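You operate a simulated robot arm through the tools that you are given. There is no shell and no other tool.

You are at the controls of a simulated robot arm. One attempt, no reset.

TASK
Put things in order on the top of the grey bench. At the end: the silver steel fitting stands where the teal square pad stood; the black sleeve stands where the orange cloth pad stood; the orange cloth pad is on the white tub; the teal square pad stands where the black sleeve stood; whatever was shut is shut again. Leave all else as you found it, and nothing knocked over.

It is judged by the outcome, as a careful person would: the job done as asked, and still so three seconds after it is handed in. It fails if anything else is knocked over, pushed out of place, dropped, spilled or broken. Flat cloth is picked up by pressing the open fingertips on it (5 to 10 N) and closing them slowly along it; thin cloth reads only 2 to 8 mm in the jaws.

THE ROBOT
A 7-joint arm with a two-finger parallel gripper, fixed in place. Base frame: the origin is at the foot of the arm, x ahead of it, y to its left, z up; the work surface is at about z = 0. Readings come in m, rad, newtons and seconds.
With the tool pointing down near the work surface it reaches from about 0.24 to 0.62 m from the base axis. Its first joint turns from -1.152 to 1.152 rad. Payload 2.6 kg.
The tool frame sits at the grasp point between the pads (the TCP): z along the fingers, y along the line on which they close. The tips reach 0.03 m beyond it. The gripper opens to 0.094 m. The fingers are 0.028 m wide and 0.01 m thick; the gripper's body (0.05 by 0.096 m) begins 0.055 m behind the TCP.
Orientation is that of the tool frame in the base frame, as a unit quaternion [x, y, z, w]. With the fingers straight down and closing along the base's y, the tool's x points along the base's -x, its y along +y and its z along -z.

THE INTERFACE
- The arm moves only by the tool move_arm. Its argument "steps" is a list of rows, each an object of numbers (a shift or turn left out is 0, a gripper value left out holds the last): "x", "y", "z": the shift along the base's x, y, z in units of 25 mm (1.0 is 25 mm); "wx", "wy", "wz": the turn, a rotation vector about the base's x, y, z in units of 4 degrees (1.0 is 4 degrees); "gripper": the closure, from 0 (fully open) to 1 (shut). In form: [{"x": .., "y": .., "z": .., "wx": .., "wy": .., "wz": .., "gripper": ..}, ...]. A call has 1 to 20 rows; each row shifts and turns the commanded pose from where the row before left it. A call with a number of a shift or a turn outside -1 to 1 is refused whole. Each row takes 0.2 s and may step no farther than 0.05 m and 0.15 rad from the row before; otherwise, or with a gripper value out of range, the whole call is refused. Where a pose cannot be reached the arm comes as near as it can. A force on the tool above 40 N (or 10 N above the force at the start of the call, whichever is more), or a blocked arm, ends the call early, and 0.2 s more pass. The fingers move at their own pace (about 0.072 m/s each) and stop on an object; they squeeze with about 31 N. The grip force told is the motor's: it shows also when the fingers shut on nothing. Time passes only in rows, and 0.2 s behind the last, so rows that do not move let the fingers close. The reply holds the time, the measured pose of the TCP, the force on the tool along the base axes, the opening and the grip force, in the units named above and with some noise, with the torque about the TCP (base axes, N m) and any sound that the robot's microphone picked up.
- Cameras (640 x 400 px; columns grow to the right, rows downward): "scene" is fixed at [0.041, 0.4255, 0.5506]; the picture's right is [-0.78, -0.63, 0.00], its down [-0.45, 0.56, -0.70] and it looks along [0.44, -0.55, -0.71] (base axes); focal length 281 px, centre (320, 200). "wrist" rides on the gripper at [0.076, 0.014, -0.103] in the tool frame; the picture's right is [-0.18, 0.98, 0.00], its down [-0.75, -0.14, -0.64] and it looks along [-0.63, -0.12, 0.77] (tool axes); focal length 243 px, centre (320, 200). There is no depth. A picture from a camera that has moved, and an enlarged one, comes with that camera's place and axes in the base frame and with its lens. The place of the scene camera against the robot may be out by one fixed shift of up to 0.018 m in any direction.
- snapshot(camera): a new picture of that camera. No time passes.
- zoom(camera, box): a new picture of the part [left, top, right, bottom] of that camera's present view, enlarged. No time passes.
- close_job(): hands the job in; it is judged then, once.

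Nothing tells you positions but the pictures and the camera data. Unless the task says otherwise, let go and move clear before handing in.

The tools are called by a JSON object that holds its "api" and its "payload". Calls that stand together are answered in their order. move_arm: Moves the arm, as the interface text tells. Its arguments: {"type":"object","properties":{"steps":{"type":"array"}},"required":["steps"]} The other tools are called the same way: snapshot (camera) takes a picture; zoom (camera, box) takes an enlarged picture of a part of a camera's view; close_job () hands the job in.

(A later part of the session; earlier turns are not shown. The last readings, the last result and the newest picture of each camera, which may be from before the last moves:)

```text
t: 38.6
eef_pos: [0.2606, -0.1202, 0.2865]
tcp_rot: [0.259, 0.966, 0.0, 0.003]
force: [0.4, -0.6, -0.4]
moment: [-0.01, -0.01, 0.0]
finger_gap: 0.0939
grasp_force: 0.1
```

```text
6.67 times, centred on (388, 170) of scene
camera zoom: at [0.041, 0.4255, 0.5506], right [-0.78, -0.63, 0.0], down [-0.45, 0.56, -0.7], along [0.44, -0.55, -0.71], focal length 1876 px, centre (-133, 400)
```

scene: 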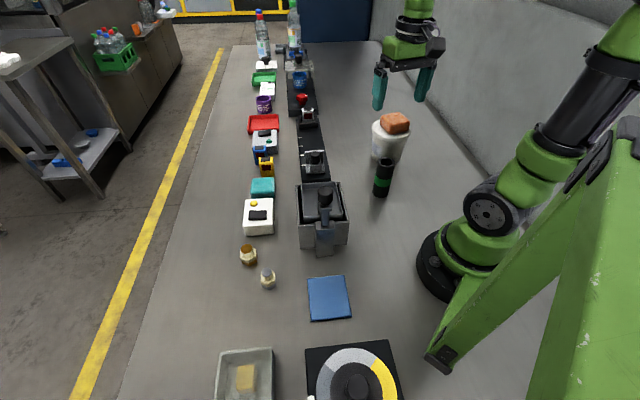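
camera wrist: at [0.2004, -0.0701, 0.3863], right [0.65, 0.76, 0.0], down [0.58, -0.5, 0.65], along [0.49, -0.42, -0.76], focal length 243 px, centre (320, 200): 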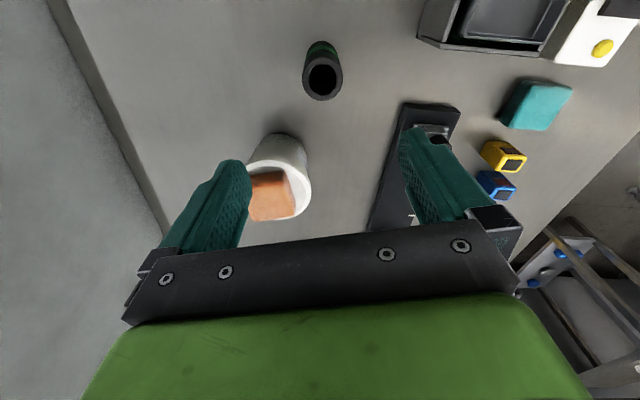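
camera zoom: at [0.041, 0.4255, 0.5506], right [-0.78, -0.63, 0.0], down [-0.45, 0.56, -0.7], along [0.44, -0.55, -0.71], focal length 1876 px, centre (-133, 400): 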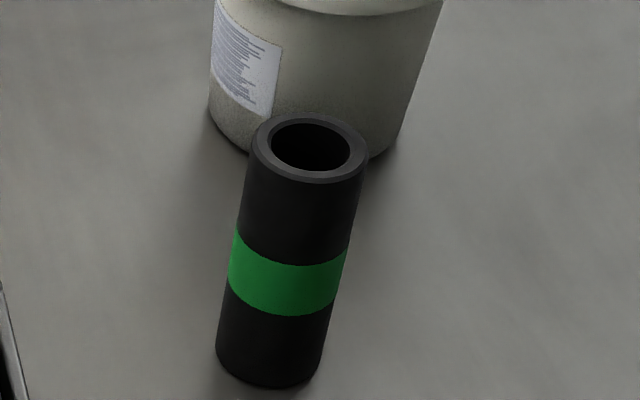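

The sleeve measures about 43 mm across and 105 mm tall, centred near (0.2525, -0.1105), and stands clear of the tub. I'll line up above it and check before going down around it.

{"api": "move_arm", "payload": {"steps": [{"x": -0.108, "y": 0.13, "z": -0.7, "wy": 0.083, "wx": 0.022}, {"x": -0.108, "y": 0.13, "z": -0.8}, {"x": -0.108, "y": 0.13, "z": -0.8}, {"z": -0.8}, {"z": -0.8}, {"z": -0.6}, {}]}}

{"api": "snapshot", "payload": {"camera": "wrist"}}

{"api": "zoom", "payload": {"camera": "scene", "box": [320, 80, 448, 210]}}

```text
t: 40.2
eef_pos: [0.2498, -0.1109, 0.1728]
tcp_rot: [0.26, 0.966, -0.001, 0.0]
force: [0.8, 0.2, 0.6]
moment: [0.03, 0.01, -0.02]
finger_gap: 0.0942
grasp_force: 0.0
```

```text
taken
camera wrist: at [0.1924, -0.0604, 0.2734], right [0.65, 0.76, 0.0], down [0.58, -0.5, 0.64], along [0.49, -0.42, -0.77], focal length 243 px, centre (320, 200)
```

wrist: 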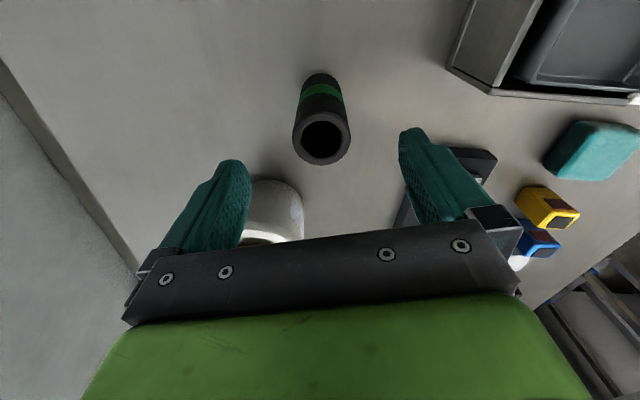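

```text
3.08 times, centred on (384, 145) of scene
camera zoom: at [0.041, 0.4255, 0.5506], right [-0.78, -0.63, 0.0], down [-0.45, 0.56, -0.7], along [0.44, -0.55, -0.71], focal length 866 px, centre (123, 369)
```

zoom: 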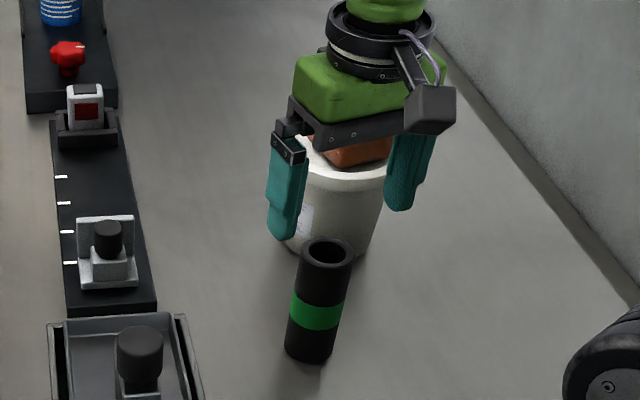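

The fingers are centred on the sleeve with more than 20 mm to spare on each side. I'll go down and close on its upper half.

{"api": "move_arm", "payload": {"steps": [{"x": 0.08, "y": -0.02, "z": -0.6}, {"z": -0.8}, {"z": -0.8}, {"z": -0.8}, {"z": -0.6}, {"z": -0.4}, {"z": -0.15}, {}]}}

{"api": "snapshot", "payload": {"camera": "wrist"}}

{"api": "zoom", "payload": {"camera": "scene", "box": [320, 80, 448, 210]}}

```text
t: 42.0
eef_pos: [0.253, -0.1108, 0.0704]
tcp_rot: [0.26, 0.966, -0.001, 0.0]
force: [-0.4, -0.6, 0.6]
moment: [-0.02, -0.01, 0.01]
finger_gap: 0.094
grasp_force: 0.1
```

```text
taken
camera wrist: at [0.194, -0.0605, 0.1699], right [0.65, 0.76, 0.0], down [0.58, -0.5, 0.64], along [0.49, -0.42, -0.77], focal length 243 px, centre (320, 200)
```

wrist: 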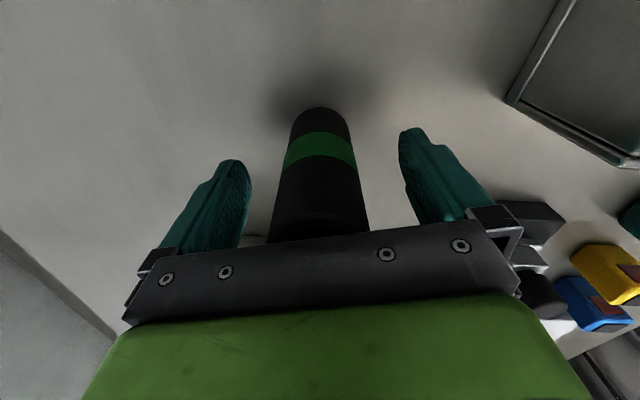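

```text
3.08 times, centred on (384, 145) of scene
camera zoom: at [0.041, 0.4255, 0.5506], right [-0.78, -0.63, 0.0], down [-0.45, 0.56, -0.7], along [0.44, -0.55, -0.71], focal length 866 px, centre (123, 369)
```

zoom: 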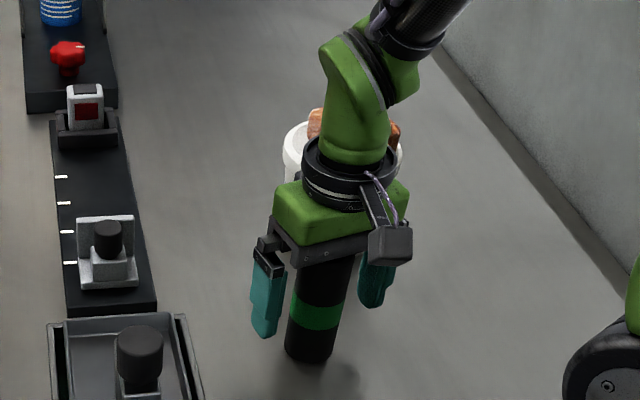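

{"api": "move_arm", "payload": {"steps": [{"x": 0.06, "y": -0.03}, {"gripper": 1}, {"gripper": 1}, {"gripper": 1}, {"gripper": 1}, {"gripper": 1}, {"gripper": 1}]}}

{"api": "zoom", "payload": {"camera": "scene", "box": [320, 80, 448, 210]}}

```text
t: 43.6
eef_pos: [0.255, -0.1114, 0.0696]
tcp_rot: [0.258, 0.966, -0.001, 0.0]
force: [-1.7, -0.9, 1.2]
moment: [-0.08, -0.01, 0.01]
finger_gap: 0.0435
grasp_force: 30.4
```

```text
3.08 times, centred on (384, 145) of scene
camera zoom: at [0.041, 0.4255, 0.5506], right [-0.78, -0.63, 0.0], down [-0.45, 0.56, -0.7], along [0.44, -0.55, -0.71], focal length 866 px, centre (123, 369)
```

zoom: 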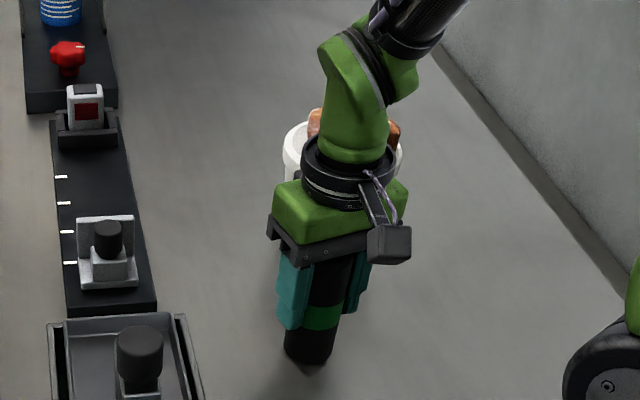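

The sleeve is held at 43.5 mm, which puts its spot at about (0.255, -0.111). I'll lift it a little and check underneath.

{"api": "move_arm", "payload": {"steps": [{"z": 0.2}, {"z": 0.3}, {"z": 0.4}, {"z": 0.4}, {}]}}

{"api": "zoom", "payload": {"camera": "scene", "box": [320, 80, 448, 210]}}

{"api": "snapshot", "payload": {"camera": "wrist"}}

```text
t: 44.8
eef_pos: [0.2543, -0.1115, 0.1021]
tcp_rot: [0.259, 0.966, 0.0, 0.0]
force: [0.7, 0.6, -1.5]
moment: [-0.02, 0.03, -0.02]
finger_gap: 0.0435
grasp_force: 30.8
```

```text
3.08 times, centred on (384, 145) of scene
camera zoom: at [0.041, 0.4255, 0.5506], right [-0.78, -0.63, 0.0], down [-0.45, 0.56, -0.7], along [0.44, -0.55, -0.71], focal length 866 px, centre (123, 369)
```

zoom: 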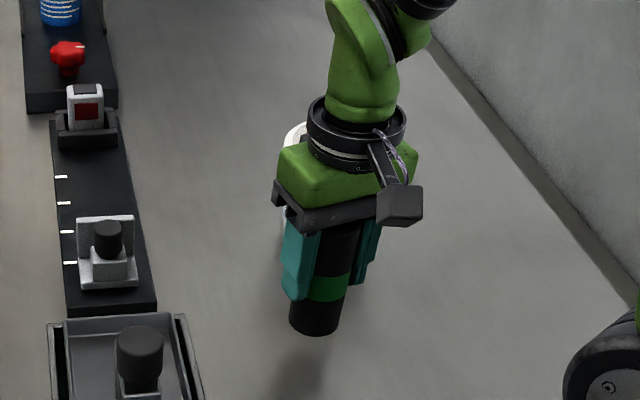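

```text
taken
camera wrist: at [0.1954, -0.0616, 0.2021], right [0.65, 0.76, 0.0], down [0.58, -0.5, 0.64], along [0.49, -0.42, -0.77], focal length 243 px, centre (320, 200)
```

wrist: 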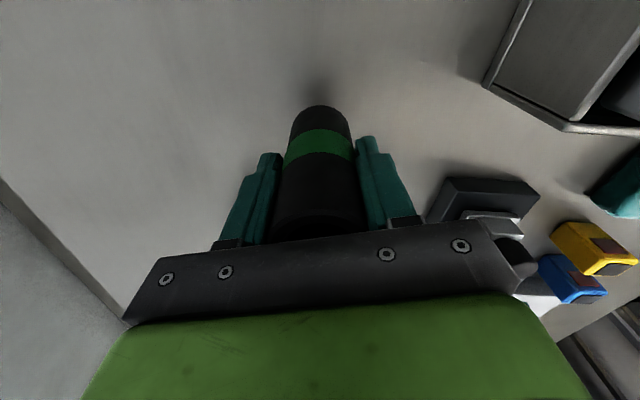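

It lifts clean and there's nothing underneath. I'll raise it and carry it over to the orange pad's old spot at (0.3385, 0.368).

{"api": "move_arm", "payload": {"steps": [{"z": 0.4}, {"z": 0.7}, {"z": 1}, {"z": 1}, {"z": 1}, {"z": 1}, {"z": 1}, {"z": 0.9}, {"z": 0.5}, {}]}}

{"api": "move_arm", "payload": {"steps": [{"x": 0.3, "y": 0.5, "wz": 0.5}, {"x": 0.5, "y": 0.95, "wz": 1}, {"x": 0.5, "y": 1, "wz": 1}, {"x": 0.5, "y": 1, "wz": 1}, {"x": 0.5, "y": 1, "wz": 1}, {"x": 0.5, "y": 1, "wz": 1}, {"x": 0.5, "y": 1, "wz": 1}, {"x": 0.5, "y": 1, "wz": 1}, {"x": 0.4, "y": 1, "wz": 1}, {"x": 0.2, "y": 1, "wz": 1}, {"x": 0.1, "y": 1, "wz": 1}, {"x": 0.0, "y": 1, "wz": 1}, {"x": 0.0, "y": 1, "wz": 1}, {"x": 0, "y": 1, "wz": 1}, {"x": -0.1, "y": 1, "wz": 1}, {"x": -0.2, "y": 1, "wz": 1}, {"x": -0.3, "y": 1, "wz": 1}, {"x": -0.3, "y": 1, "wz": 1}, {"x": -0.22, "y": 0.6, "wz": 0.5}, {}]}}

{"api": "snapshot", "payload": {"camera": "wrist"}}

{"api": "snapshot", "payload": {"camera": "scene"}}

```text
t: 47.0
eef_pos: [0.2536, -0.1126, 0.2886]
tcp_rot: [0.259, 0.966, -0.001, -0.001]
force: [0.7, -0.6, -1.4]
moment: [0.01, 0.0, 0.0]
finger_gap: 0.0436
grasp_force: 30.8
```

```text
t: 51.2
eef_pos: [0.3402, 0.3417, 0.2883]
tcp_rot: [-0.359, 0.933, 0.0, 0.0]
force: [-0.1, -0.3, -1.5]
moment: [-0.01, -0.01, -0.03]
finger_gap: 0.0436
grasp_force: 30.8
```

```text
taken
camera wrist: at [0.274, 0.3004, 0.389], right [-0.52, 0.85, 0.0], down [0.65, 0.4, 0.64], along [0.55, 0.33, -0.77], focal length 243 px, centre (320, 200)
```

wrist: 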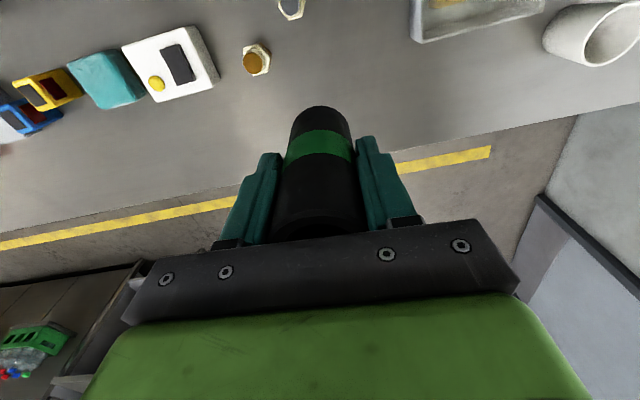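

```text
taken
```

scene: 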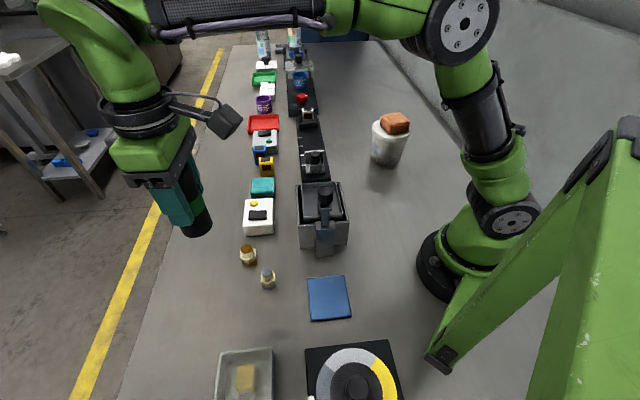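

I'll shift over the spot and lower most of the way, then check before touching down.

{"api": "move_arm", "payload": {"steps": [{"x": -0.02, "y": 0.55}, {"x": -0.02, "y": 0.54, "z": -0.3}, {"z": -0.7}, {"z": -0.9}, {"z": -0.9}, {"z": -0.9}, {"z": -0.9}, {"z": -0.9}, {"z": -0.9}, {"z": -0.7}, {"z": -0.5}, {}]}}

{"api": "snapshot", "payload": {"camera": "wrist"}}

{"api": "zoom", "payload": {"camera": "scene", "box": [140, 200, 300, 340]}}

```text
t: 53.8
eef_pos: [0.3377, 0.3667, 0.0982]
tcp_rot: [-0.359, 0.934, -0.001, 0.001]
force: [0.1, -0.7, 0.2]
moment: [-0.05, -0.01, -0.04]
finger_gap: 0.0437
grasp_force: 31.1
```

```text
taken
camera wrist: at [0.2712, 0.3263, 0.1994], right [-0.52, 0.85, 0.0], down [0.65, 0.4, 0.64], along [0.55, 0.33, -0.77], focal length 243 px, centre (320, 200)
```

wrist: 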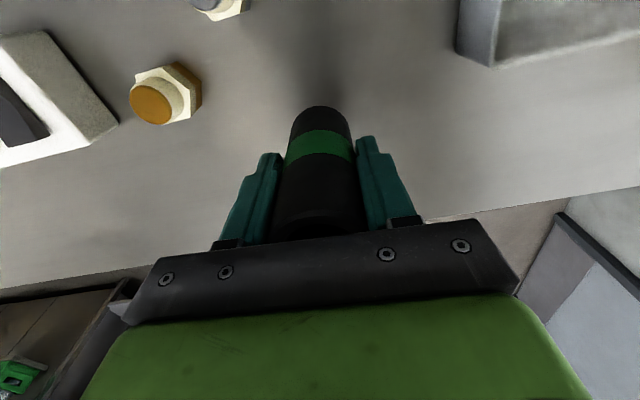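

```text
2.86 times, centred on (220, 270) of scene
camera zoom: at [0.041, 0.4255, 0.5506], right [-0.78, -0.63, 0.0], down [-0.45, 0.56, -0.7], along [0.44, -0.55, -0.71], focal length 804 px, centre (606, 0)
```

zoom: 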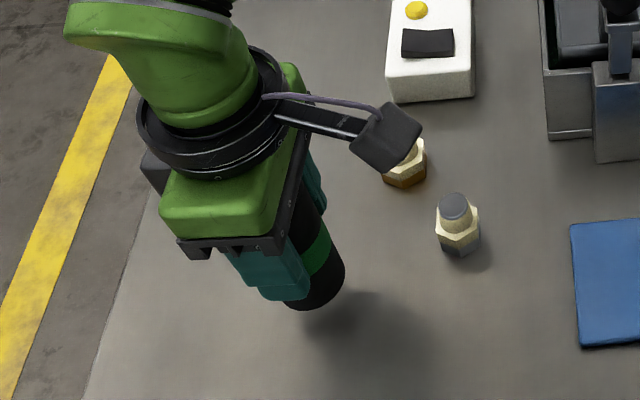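

{"api": "move_arm", "payload": {"steps": [{"z": -0.25}, {"z": -0.25}, {"z": -0.2}, {"z": -0.15}, {"z": -0.1}, {}]}}

```text
t: 55.2
eef_pos: [0.3382, 0.3691, 0.075]
tcp_rot: [-0.358, 0.934, -0.001, 0.0]
force: [0.0, 0.2, -0.6]
moment: [-0.01, -0.04, -0.02]
finger_gap: 0.0433
grasp_force: 31.4
```

{"api": "move_arm", "payload": {"steps": [{"z": -0.06}, {"z": -0.05}, {}]}}

```text
t: 56.0
eef_pos: [0.3379, 0.3679, 0.0731]
tcp_rot: [-0.359, 0.934, -0.001, -0.001]
force: [0.5, 1.5, -0.6]
moment: [0.03, -0.04, 0.05]
finger_gap: 0.0435
grasp_force: 31.4
```

{"api": "move_arm", "payload": {"steps": [{"z": -0.05}, {}]}}

```text
t: 56.6
eef_pos: [0.3378, 0.3683, 0.0722]
tcp_rot: [-0.359, 0.933, -0.002, 0.0]
force: [-0.3, -0.2, -0.7]
moment: [-0.01, 0.03, 0.01]
finger_gap: 0.0433
grasp_force: 31.1
```

{"api": "move_arm", "payload": {"steps": [{"z": -0.05}, {}]}}

{"api": "zoom", "payload": {"camera": "scene", "box": [160, 230, 280, 330]}}

```text
t: 57.2
eef_pos: [0.3389, 0.3675, 0.0709]
tcp_rot: [-0.358, 0.934, -0.001, 0.0]
force: [-0.6, -0.3, -1.4]
moment: [0.0, 0.01, 0.02]
finger_gap: 0.0437
grasp_force: 31.1
```

```text
4.00 times, centred on (220, 280) of scene
camera zoom: at [0.041, 0.4255, 0.5506], right [-0.78, -0.63, 0.0], down [-0.45, 0.56, -0.7], along [0.44, -0.55, -0.71], focal length 1125 px, centre (720, -120)
```

zoom: 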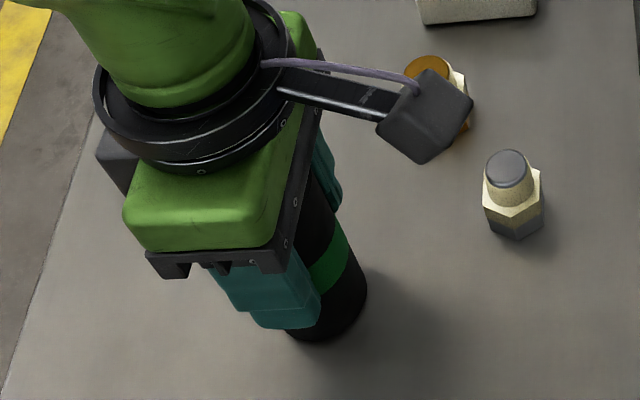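

{"api": "move_arm", "payload": {"steps": [{"z": -0.04}, {}]}}

```text
t: 57.8
eef_pos: [0.3393, 0.3681, 0.0696]
tcp_rot: [-0.359, 0.933, -0.001, 0.0]
force: [0.3, 0.2, -1.4]
moment: [-0.02, 0.01, 0.0]
finger_gap: 0.0433
grasp_force: 30.7
```

{"api": "move_arm", "payload": {"steps": [{"z": -0.03}, {}]}}

```text
t: 58.4
eef_pos: [0.3374, 0.3679, 0.0693]
tcp_rot: [-0.358, 0.934, 0.0, 0.001]
force: [-1.6, 1.1, 7.1]
moment: [-0.03, 0.24, -0.02]
finger_gap: 0.0437
grasp_force: 30.9
```

The sleeve has touched down (7 N). I'll let go, then rise straight up.

{"api": "move_arm", "payload": {"steps": [{"gripper": 0.4}, {"gripper": 0.2}, {"gripper": 0}, {"gripper": 0}, {}]}}

{"api": "snapshot", "payload": {"camera": "wrist"}}

{"api": "zoom", "payload": {"camera": "scene", "box": [160, 230, 280, 330]}}

```text
t: 59.6
eef_pos: [0.338, 0.3672, 0.069]
tcp_rot: [-0.359, 0.933, -0.001, 0.0]
force: [0.2, 1.0, 0.5]
moment: [0.01, -0.03, 0.01]
finger_gap: 0.0937
grasp_force: 0.0
```

```text
taken
camera wrist: at [0.2716, 0.3264, 0.1695], right [-0.52, 0.85, 0.0], down [0.65, 0.4, 0.64], along [0.55, 0.33, -0.77], focal length 243 px, centre (320, 200)
```

wrist: 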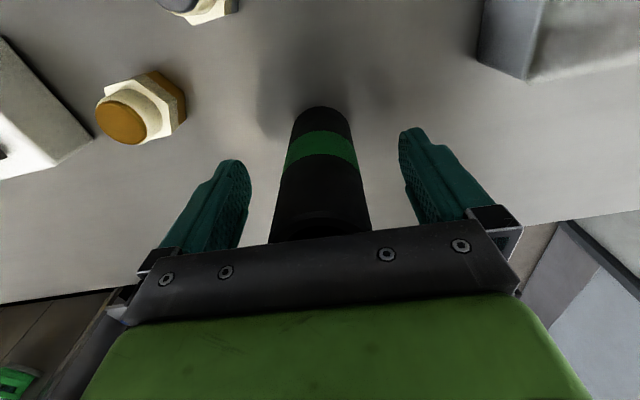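

```text
4.00 times, centred on (220, 280) of scene
camera zoom: at [0.041, 0.4255, 0.5506], right [-0.78, -0.63, 0.0], down [-0.45, 0.56, -0.7], along [0.44, -0.55, -0.71], focal length 1125 px, centre (720, -120)
```

zoom: 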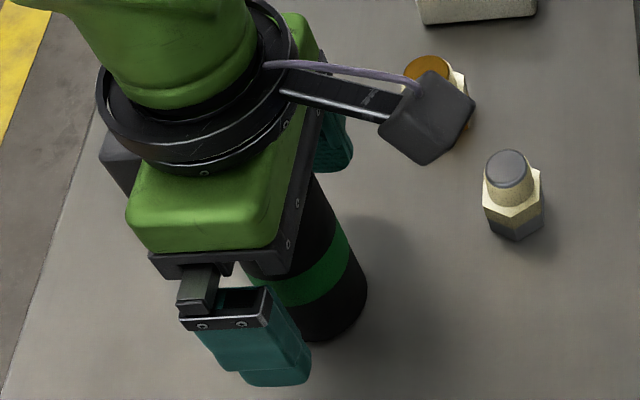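

The sleeve stands upright and free. I'll rise clear and head for the teal pad, turning the fingers to its free sides.

{"api": "move_arm", "payload": {"steps": [{"z": 0.4}, {"z": 0.7}, {"z": 1}, {"z": 1}, {"z": 1}, {"z": 1}, {"z": 1}, {"z": 1}, {"z": 1}, {"z": 0.6}, {}]}}

{"api": "snapshot", "payload": {"camera": "scene"}}

{"api": "snapshot", "payload": {"camera": "wrist"}}

```text
t: 62.0
eef_pos: [0.339, 0.3675, 0.2875]
tcp_rot: [-0.358, 0.934, -0.001, 0.0]
force: [0.0, -0.3, -0.3]
moment: [0.01, -0.04, -0.04]
finger_gap: 0.0943
grasp_force: 0.0
```

```text
taken
```

scene: 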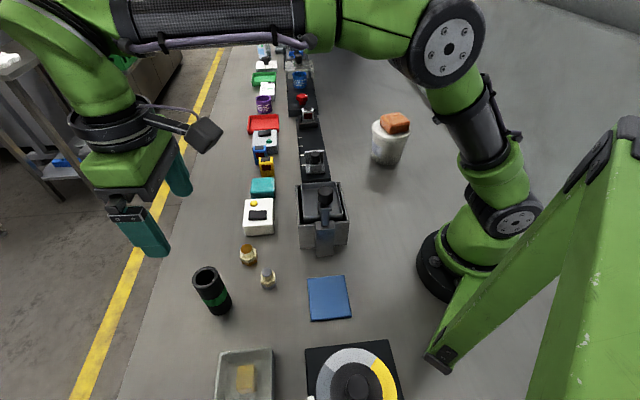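

```text
taken
camera wrist: at [0.2724, 0.3272, 0.3874], right [-0.52, 0.85, 0.0], down [0.65, 0.4, 0.64], along [0.55, 0.33, -0.77], focal length 243 px, centre (320, 200)
```

wrist: 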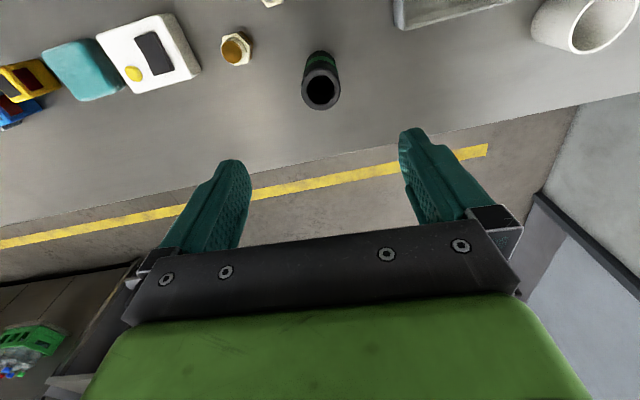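

{"api": "move_arm", "payload": {"steps": [{"x": 0.34, "y": -0.55, "wz": -1}, {"x": 0.34, "y": -0.55, "wz": -1}, {"x": 0.34, "y": -0.55, "wz": -1}, {"x": 0.34, "y": -0.55, "wz": -1}, {"x": 0.34, "y": -0.55, "wz": -1}, {"x": 0.34, "y": -0.55, "wz": -1}, {"x": 0.34, "y": -0.55, "wz": -1}, {"x": 0.34, "y": -0.55, "wz": -1}, {"x": 0.34, "y": -0.55, "wz": -1}, {"x": 0.34, "y": -0.55, "wz": -1}, {"x": 0.34, "y": -0.55, "wz": -1}, {"x": 0.34, "y": -0.55, "wz": -1}, {"x": 0.34, "y": -0.55, "wz": -1}, {"x": 0.34, "y": -0.55, "wz": -1}, {"x": 0.34, "y": -0.55, "wz": -1}, {"x": 0.34, "y": -0.55, "wz": -1}, {"x": 0.34, "y": -0.55, "wz": -1}, {"x": 0.34, "y": -0.55, "wz": -1}, {"x": 0.34, "y": -0.55, "wz": -1}, {"x": 0.3, "y": -0.5, "wz": -1}]}}

{"api": "move_arm", "payload": {"steps": [{"wz": -1}, {"wz": -0.8}, {}]}}

{"api": "snapshot", "payload": {"camera": "wrist"}}

{"api": "snapshot", "payload": {"camera": "scene"}}

```text
t: 66.2
eef_pos: [0.5066, 0.0912, 0.2884]
tcp_rot: [0.326, 0.945, -0.001, 0.0]
force: [0.4, -0.5, -0.3]
moment: [-0.01, -0.01, 0.0]
finger_gap: 0.0938
grasp_force: 0.0
```

```text
t: 67.0
eef_pos: [0.5055, 0.0921, 0.2877]
tcp_rot: [0.385, 0.923, -0.001, 0.0]
force: [0.2, -0.6, 1.0]
moment: [-0.01, -0.01, 0.01]
finger_gap: 0.0939
grasp_force: 0.2
```

```text
taken
camera wrist: at [0.4635, 0.156, 0.3881], right [0.83, 0.56, 0.0], down [0.43, -0.63, 0.64], along [0.36, -0.53, -0.77], focal length 243 px, centre (320, 200)
```

wrist: 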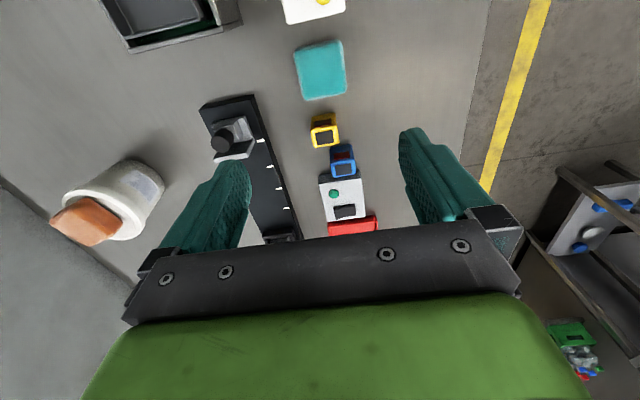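

```text
taken
```

scene: 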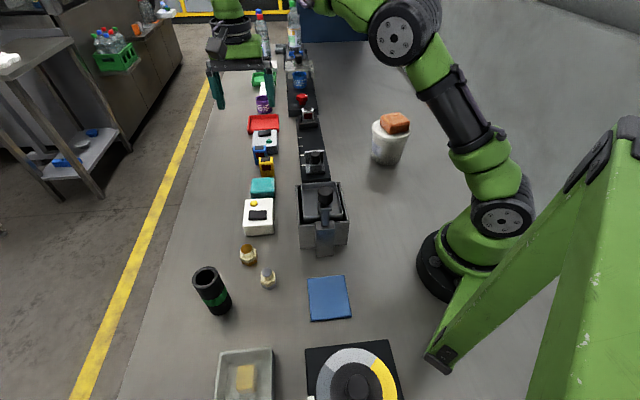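

{"api": "zoom", "payload": {"camera": "wrist", "box": [240, 0, 400, 120]}}

```text
3.33 times, centred on (320, 60) of wrist
camera zoom: at [0.4635, 0.156, 0.3881], right [0.83, 0.56, 0.0], down [0.43, -0.63, 0.64], along [0.36, -0.53, -0.77], focal length 809 px, centre (320, 667)
```

zoom: 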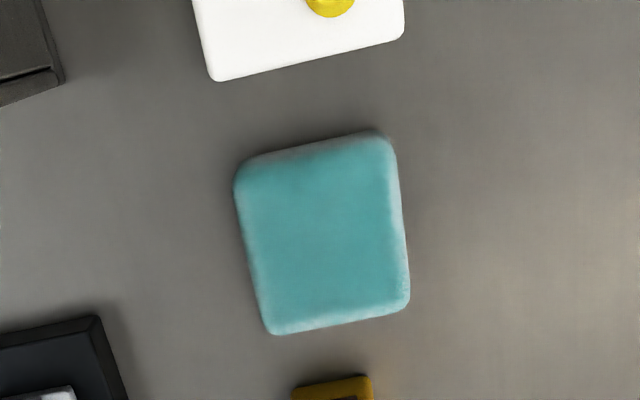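

The teal pad's centre reads (0.509, 0.094), and the fingers match its free sides. I'll correct by 2 mm and go down around it.

{"api": "move_arm", "payload": {"steps": [{"x": 0.08, "y": 0.07, "z": -0.6}, {"z": -1}, {"z": -1}, {"z": -1}, {"z": -1}, {"z": -1}, {"z": -1}, {"z": -1}, {"z": -0.8}, {"z": -0.6}, {}]}}

{"api": "snapshot", "payload": {"camera": "wrist"}}

{"api": "zoom", "payload": {"camera": "scene", "box": [200, 100, 340, 240]}}

```text
t: 69.4
eef_pos: [0.5098, 0.0958, 0.0596]
tcp_rot: [0.384, 0.923, -0.001, -0.001]
force: [0.3, -0.1, 0.1]
moment: [0.02, 0.02, -0.04]
finger_gap: 0.094
grasp_force: 0.1
```

```text
taken
camera wrist: at [0.4658, 0.1582, 0.161], right [0.83, 0.56, 0.0], down [0.43, -0.63, 0.64], along [0.36, -0.53, -0.77], focal length 243 px, centre (320, 200)
```

wrist: 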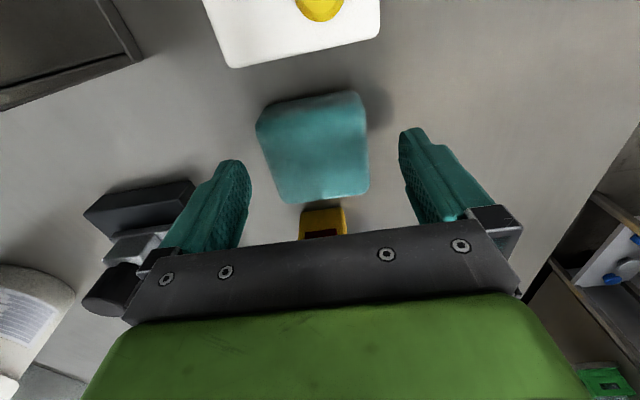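

```text
2.86 times, centred on (270, 170) of scene
camera zoom: at [0.041, 0.4255, 0.5506], right [-0.78, -0.63, 0.0], down [-0.45, 0.56, -0.7], along [0.44, -0.55, -0.71], focal length 804 px, centre (463, 286)
```

zoom: 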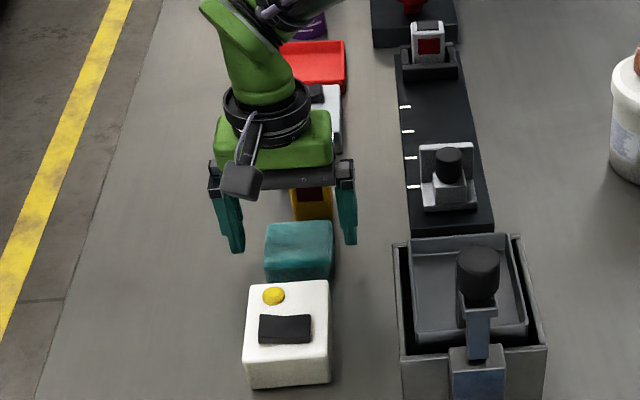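

{"api": "move_arm", "payload": {"steps": [{"z": -0.4}, {"z": -0.35}, {"z": -0.2}, {"z": -0.1}, {"z": -0.05}, {}]}}

{"api": "snapshot", "payload": {"camera": "wrist"}}

```text
t: 70.8
eef_pos: [0.5085, 0.0954, 0.0324]
tcp_rot: [0.383, 0.924, -0.001, -0.001]
force: [-0.5, -0.9, -1.3]
moment: [0.02, -0.04, 0.03]
finger_gap: 0.0942
grasp_force: 0.0
```

```text
taken
camera wrist: at [0.4658, 0.1585, 0.1346], right [0.83, 0.56, 0.0], down [0.43, -0.63, 0.64], along [0.36, -0.53, -0.77], focal length 243 px, centre (320, 200)
```

wrist: 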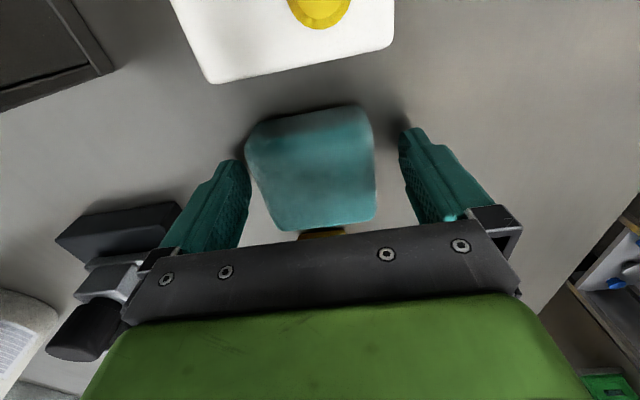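

{"api": "move_arm", "payload": {"steps": [{"z": -0.04}, {}, {"gripper": 1}, {"gripper": 1}, {"gripper": 1}, {"gripper": 1}, {"gripper": 1}]}}

{"api": "snapshot", "payload": {"camera": "wrist"}}

{"api": "zoom", "payload": {"camera": "scene", "box": [200, 100, 340, 240]}}

```text
t: 72.4
eef_pos: [0.5093, 0.0954, 0.0326]
tcp_rot: [0.384, 0.923, -0.001, -0.001]
force: [0.4, 0.5, 0.1]
moment: [0.01, 0.02, 0.01]
finger_gap: 0.0685
grasp_force: 30.8
```

```text
taken
camera wrist: at [0.4656, 0.1584, 0.1338], right [0.83, 0.56, 0.0], down [0.43, -0.63, 0.64], along [0.36, -0.53, -0.77], focal length 243 px, centre (320, 200)
```

wrist: 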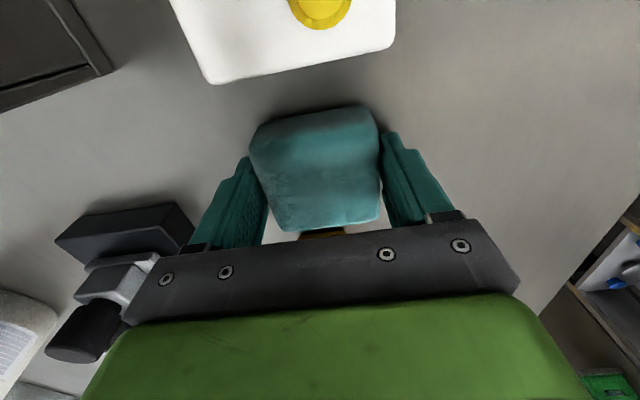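

```text
2.86 times, centred on (270, 170) of scene
camera zoom: at [0.041, 0.4255, 0.5506], right [-0.78, -0.63, 0.0], down [-0.45, 0.56, -0.7], along [0.44, -0.55, -0.71], focal length 804 px, centre (463, 286)
```

zoom: 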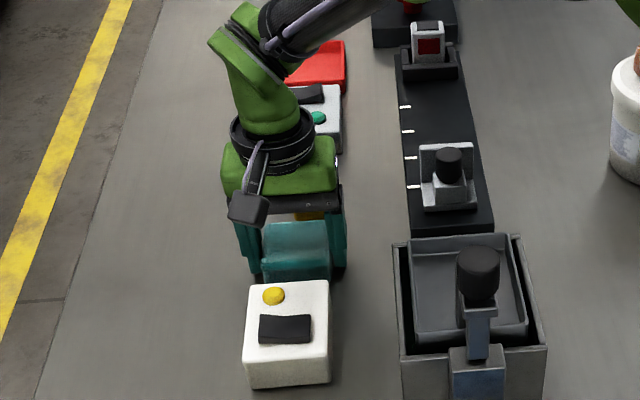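

The grip is at 68.5 mm, but a touch higher than the one that held on the orange pad. I'll loosen, go down 1.5 mm and grip again for safety.

{"api": "move_arm", "payload": {"steps": [{"gripper": 0.15}, {"gripper": 0.15}, {"z": -0.04}, {"z": -0.03}, {}]}}

{"api": "move_arm", "payload": {"steps": [{"gripper": 1}, {"gripper": 1}, {"gripper": 1}, {"gripper": 1}, {"gripper": 1}]}}

{"api": "move_arm", "payload": {"steps": [{"z": 0.1}, {"z": 0.1}, {"z": 0.1}, {"z": 0.2}, {"z": 0.2}, {"z": 0.2}, {}]}}

{"api": "snapshot", "payload": {"camera": "wrist"}}

{"api": "zoom", "payload": {"camera": "scene", "box": [200, 100, 340, 240]}}

```text
t: 73.6
eef_pos: [0.5094, 0.0954, 0.0311]
tcp_rot: [0.384, 0.923, -0.001, -0.001]
force: [-0.7, -0.1, 0.1]
moment: [0.01, 0.01, 0.04]
finger_gap: 0.08
grasp_force: 0.1
```

```text
t: 74.8
eef_pos: [0.5097, 0.0947, 0.031]
tcp_rot: [0.384, 0.923, -0.001, -0.001]
force: [0.0, 0.1, 0.1]
moment: [0.0, -0.01, -0.01]
finger_gap: 0.0682
grasp_force: 30.8
```

```text
t: 76.4
eef_pos: [0.5088, 0.0931, 0.054]
tcp_rot: [0.384, 0.923, 0.0, 0.0]
force: [0.1, -0.8, -1.2]
moment: [-0.03, 0.02, -0.04]
finger_gap: 0.0687
grasp_force: 31.0
```

```text
taken
camera wrist: at [0.4645, 0.1579, 0.1542], right [0.83, 0.56, 0.0], down [0.43, -0.63, 0.64], along [0.36, -0.53, -0.77], focal length 243 px, centre (320, 200)
```

wrist: 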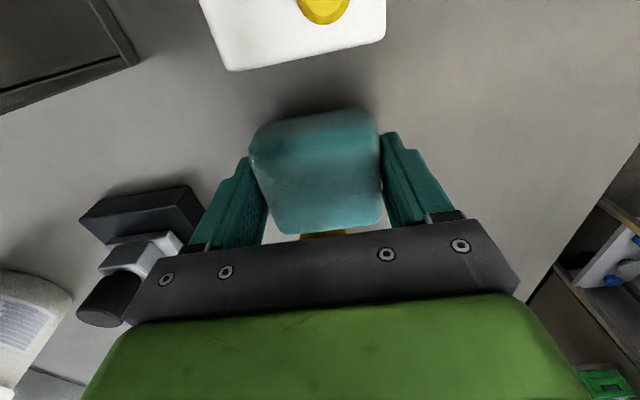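

```text
2.86 times, centred on (270, 170) of scene
camera zoom: at [0.041, 0.4255, 0.5506], right [-0.78, -0.63, 0.0], down [-0.45, 0.56, -0.7], along [0.44, -0.55, -0.71], focal length 804 px, centre (463, 286)
```

zoom: 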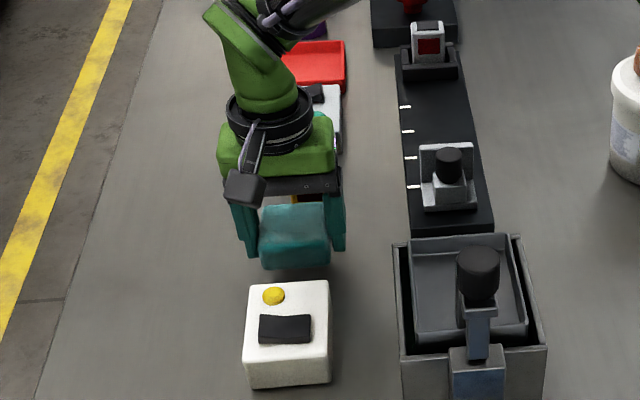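

The teal pad is lifting cleanly. I'll raise it gently to travel height.

{"api": "move_arm", "payload": {"steps": [{"z": 0.3}, {"z": 0.4}, {"z": 0.5}, {"z": 0.5}, {"z": 0.5}, {"z": 0.5}, {"z": 0.5}, {"z": 0.5}, {"z": 0.5}, {"z": 0.5}, {"z": 0.5}, {"z": 0.5}, {"z": 0.5}, {"z": 0.5}, {"z": 0.5}, {"z": 0.5}, {"z": 0.5}, {"z": 0.5}, {"z": 0.3}, {}]}}

{"api": "snapshot", "payload": {"camera": "wrist"}}

{"api": "snapshot", "payload": {"camera": "scene"}}

```text
t: 80.6
eef_pos: [0.5092, 0.0945, 0.2782]
tcp_rot: [0.384, 0.923, -0.001, 0.0]
force: [0.3, 0.0, 0.7]
moment: [0.0, 0.02, -0.01]
finger_gap: 0.0682
grasp_force: 30.9
```

```text
taken
camera wrist: at [0.4653, 0.1584, 0.3792], right [0.83, 0.56, 0.0], down [0.43, -0.63, 0.64], along [0.36, -0.53, -0.77], focal length 243 px, centre (320, 200)
```

wrist: 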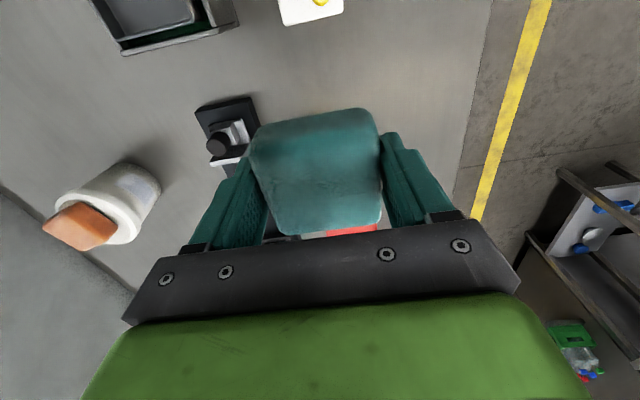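

```text
taken
```

scene: 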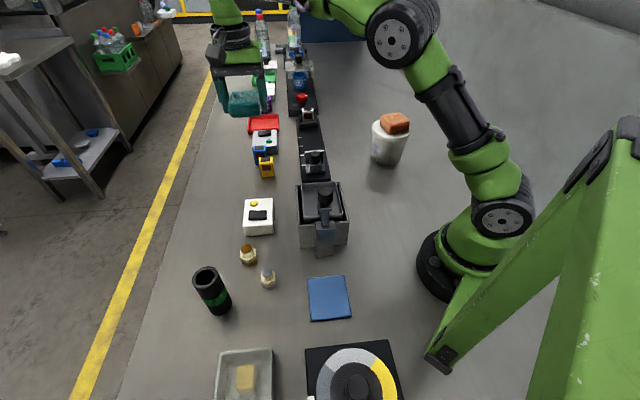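

{"api": "move_arm", "payload": {"steps": [{"x": -0.4, "y": -0.32}, {"x": -0.782, "y": -0.633}, {"x": -0.782, "y": -0.633}, {"x": -0.782, "y": -0.633}, {"x": -0.782, "y": -0.633}, {"x": -0.782, "y": -0.633}, {"x": -0.782, "y": -0.633}, {"x": -0.782, "y": -0.633}, {"x": -0.782, "y": -0.633}, {"x": -0.782, "y": -0.633}, {"x": -0.782, "y": -0.633}, {"x": -0.782, "y": -0.633}, {"x": -0.782, "y": -0.633}, {"x": -0.386, "y": -0.314}, {}]}}

{"api": "snapshot", "payload": {"camera": "wrist"}}

{"api": "snapshot", "payload": {"camera": "scene"}}

```text
t: 83.8
eef_pos: [0.2515, -0.1112, 0.2789]
tcp_rot: [0.384, 0.923, -0.001, 0.0]
force: [-0.3, -1.1, -0.9]
moment: [0.01, 0.0, 0.02]
finger_gap: 0.0683
grasp_force: 31.0
```

```text
taken
camera wrist: at [0.2089, -0.0484, 0.3792], right [0.83, 0.56, 0.0], down [0.43, -0.63, 0.64], along [0.36, -0.53, -0.77], focal length 243 px, centre (320, 200)
```

wrist: 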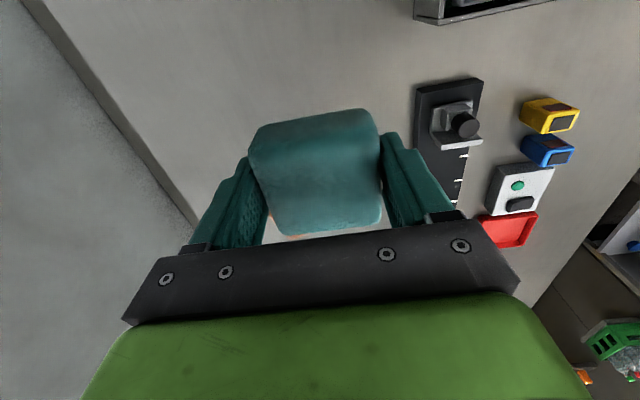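

```text
taken
```

scene: 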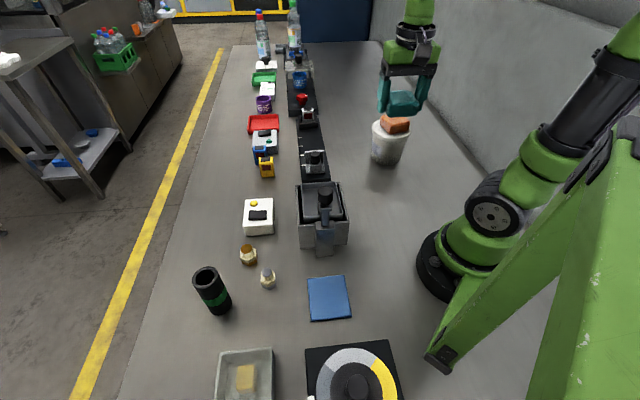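

{"api": "move_arm", "payload": {"steps": [{"x": 0.09, "y": 0.02, "z": -0.4}, {"z": -0.7}, {"z": -0.8}, {"z": -0.8}, {"z": -0.8}, {"z": -0.8}, {"z": -0.8}, {"z": -0.8}, {"z": -0.8}, {"z": -0.8}, {"z": -0.7}, {"z": -0.4}, {}]}}

{"api": "snapshot", "payload": {"camera": "wrist"}}

{"api": "zoom", "payload": {"camera": "scene", "box": [320, 80, 448, 210]}}

```text
t: 86.6
eef_pos: [0.2564, -0.1109, 0.063]
tcp_rot: [0.385, 0.923, -0.001, 0.0]
force: [0.4, -0.9, 0.4]
moment: [-0.01, -0.06, -0.01]
finger_gap: 0.0685
grasp_force: 31.0
```

```text
taken
camera wrist: at [0.2132, -0.0473, 0.1635], right [0.83, 0.56, 0.0], down [0.43, -0.63, 0.64], along [0.36, -0.53, -0.77], focal length 243 px, centre (320, 200)
```

wrist: 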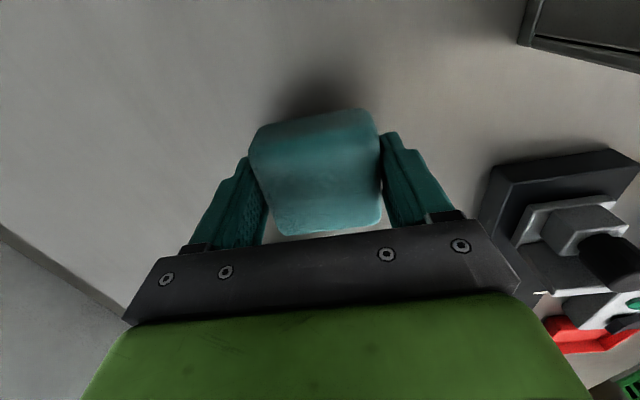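

```text
3.08 times, centred on (384, 145) of scene
camera zoom: at [0.041, 0.4255, 0.5506], right [-0.78, -0.63, 0.0], down [-0.45, 0.56, -0.7], along [0.44, -0.55, -0.71], focal length 866 px, centre (123, 369)
```

zoom: 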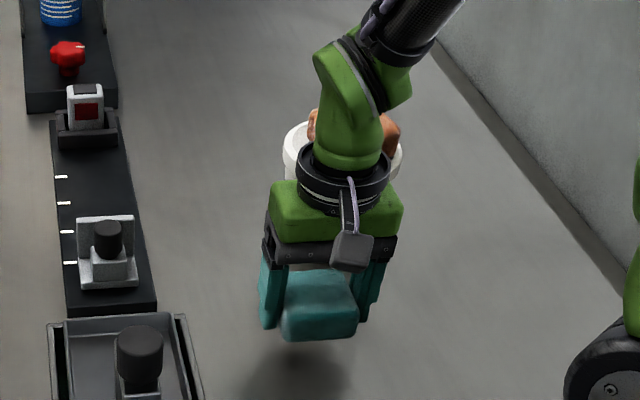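

{"api": "move_arm", "payload": {"steps": [{"x": -0.07, "z": -0.3}, {"z": -0.3}, {"z": -0.25}, {"z": -0.15}, {"z": -0.06}, {}]}}

```text
t: 88.0
eef_pos: [0.2533, -0.1099, 0.0365]
tcp_rot: [0.384, 0.923, -0.001, -0.001]
force: [0.4, 0.5, -0.1]
moment: [-0.02, 0.02, -0.01]
finger_gap: 0.0683
grasp_force: 30.9
```

{"api": "move_arm", "payload": {"steps": [{"z": -0.06}, {"z": -0.05}, {}]}}

{"api": "zoom", "payload": {"camera": "scene", "box": [320, 80, 448, 210]}}

```text
t: 88.8
eef_pos: [0.2545, -0.1102, 0.0347]
tcp_rot: [0.384, 0.923, 0.0, 0.0]
force: [-0.6, -0.3, -0.3]
moment: [-0.01, -0.02, 0.02]
finger_gap: 0.0683
grasp_force: 30.9
```

```text
3.08 times, centred on (384, 145) of scene
camera zoom: at [0.041, 0.4255, 0.5506], right [-0.78, -0.63, 0.0], down [-0.45, 0.56, -0.7], along [0.44, -0.55, -0.71], focal length 866 px, centre (123, 369)
```

zoom: 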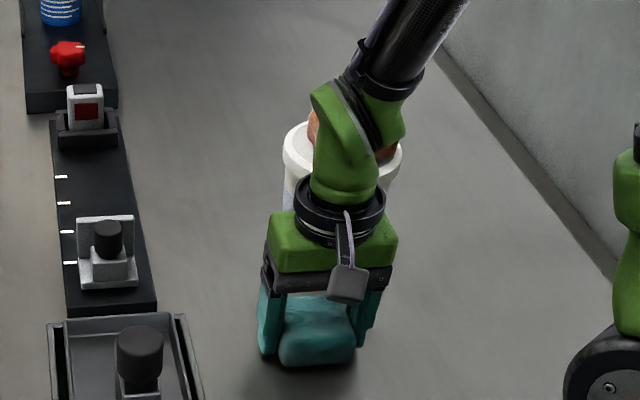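

{"api": "move_arm", "payload": {"steps": [{"z": -0.05}, {}]}}

```text
t: 89.4
eef_pos: [0.2534, -0.1101, 0.0328]
tcp_rot: [0.384, 0.923, -0.001, 0.0]
force: [-0.4, 0.2, 0.4]
moment: [-0.02, 0.0, -0.03]
finger_gap: 0.0685
grasp_force: 31.2
```

{"api": "move_arm", "payload": {"steps": [{"z": -0.04}, {}]}}

```text
t: 90.0
eef_pos: [0.2555, -0.1104, 0.0328]
tcp_rot: [0.385, 0.923, 0.0, 0.0]
force: [-0.1, 0.0, 0.0]
moment: [0.0, -0.01, 0.02]
finger_gap: 0.0687
grasp_force: 31.1
```

{"api": "move_arm", "payload": {"steps": [{"z": -0.04}, {}]}}

```text
t: 90.6
eef_pos: [0.2541, -0.109, 0.0315]
tcp_rot: [0.385, 0.923, -0.001, 0.0]
force: [-0.3, -0.3, -0.9]
moment: [0.01, 0.0, 0.05]
finger_gap: 0.0684
grasp_force: 30.9
```

{"api": "move_arm", "payload": {"steps": [{"z": -0.03}, {}]}}

```text
t: 91.2
eef_pos: [0.2539, -0.1113, 0.0307]
tcp_rot: [0.384, 0.923, -0.001, 0.0]
force: [0.3, 0.7, 0.4]
moment: [0.03, -0.05, 0.02]
finger_gap: 0.0685
grasp_force: 31.0
```

{"api": "move_arm", "payload": {"steps": [{"z": -0.025}, {}]}}

```text
t: 91.8
eef_pos: [0.254, -0.11, 0.0301]
tcp_rot: [0.385, 0.923, -0.001, 0.001]
force: [-3.4, -0.5, 15.5]
moment: [0.05, 0.11, -0.03]
finger_gap: 0.0685
grasp_force: 31.2
```

Contact: the pad is resting on the bench. I'll ease off slightly, open, and rise.

{"api": "move_arm", "payload": {"steps": [{"z": 0.02}, {"gripper": 0.15}, {"gripper": 0.1}, {"gripper": 0}, {"gripper": 0}, {}]}}

{"api": "snapshot", "payload": {"camera": "wrist"}}

```text
t: 93.2
eef_pos: [0.2553, -0.1111, 0.0293]
tcp_rot: [0.385, 0.923, -0.001, 0.0]
force: [-0.8, -0.7, -1.1]
moment: [0.0, -0.02, 0.01]
finger_gap: 0.094
grasp_force: 0.0
```

```text
taken
camera wrist: at [0.2107, -0.0469, 0.1311], right [0.83, 0.56, 0.0], down [0.43, -0.63, 0.64], along [0.36, -0.53, -0.77], focal length 243 px, centre (320, 200)
```

wrist: 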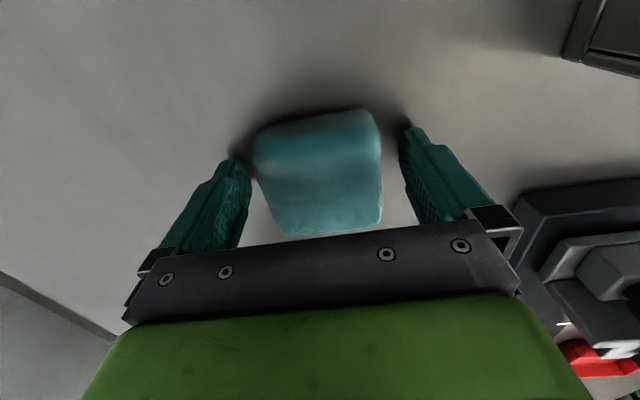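

{"api": "move_arm", "payload": {"steps": [{"z": 0.3}, {"z": 0.5}, {"z": 0.8}, {"z": 1}, {"z": 1}, {"z": 1}, {"z": 1}, {"z": 1}, {"z": 1}, {"z": 1}, {"z": 1}, {"z": 0.6}, {}]}}

{"api": "snapshot", "payload": {"camera": "wrist"}}

{"api": "snapshot", "payload": {"camera": "scene"}}

```text
t: 96.0
eef_pos: [0.2537, -0.1095, 0.2848]
tcp_rot: [0.384, 0.923, -0.001, -0.001]
force: [0.2, 0.2, -0.1]
moment: [0.0, -0.02, 0.04]
finger_gap: 0.094
grasp_force: 0.0
```

```text
taken
camera wrist: at [0.2101, -0.0467, 0.3857], right [0.83, 0.56, 0.0], down [0.43, -0.63, 0.64], along [0.36, -0.53, -0.77], focal length 243 px, centre (320, 200)
```

wrist: 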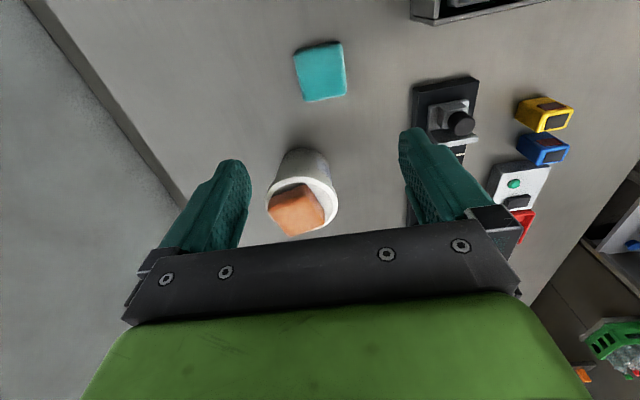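

```text
taken
```

scene: 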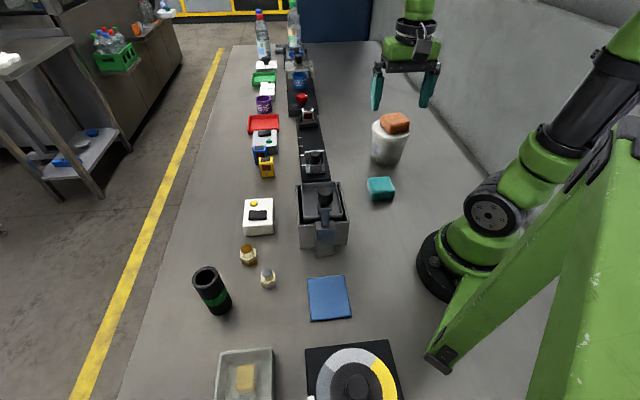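

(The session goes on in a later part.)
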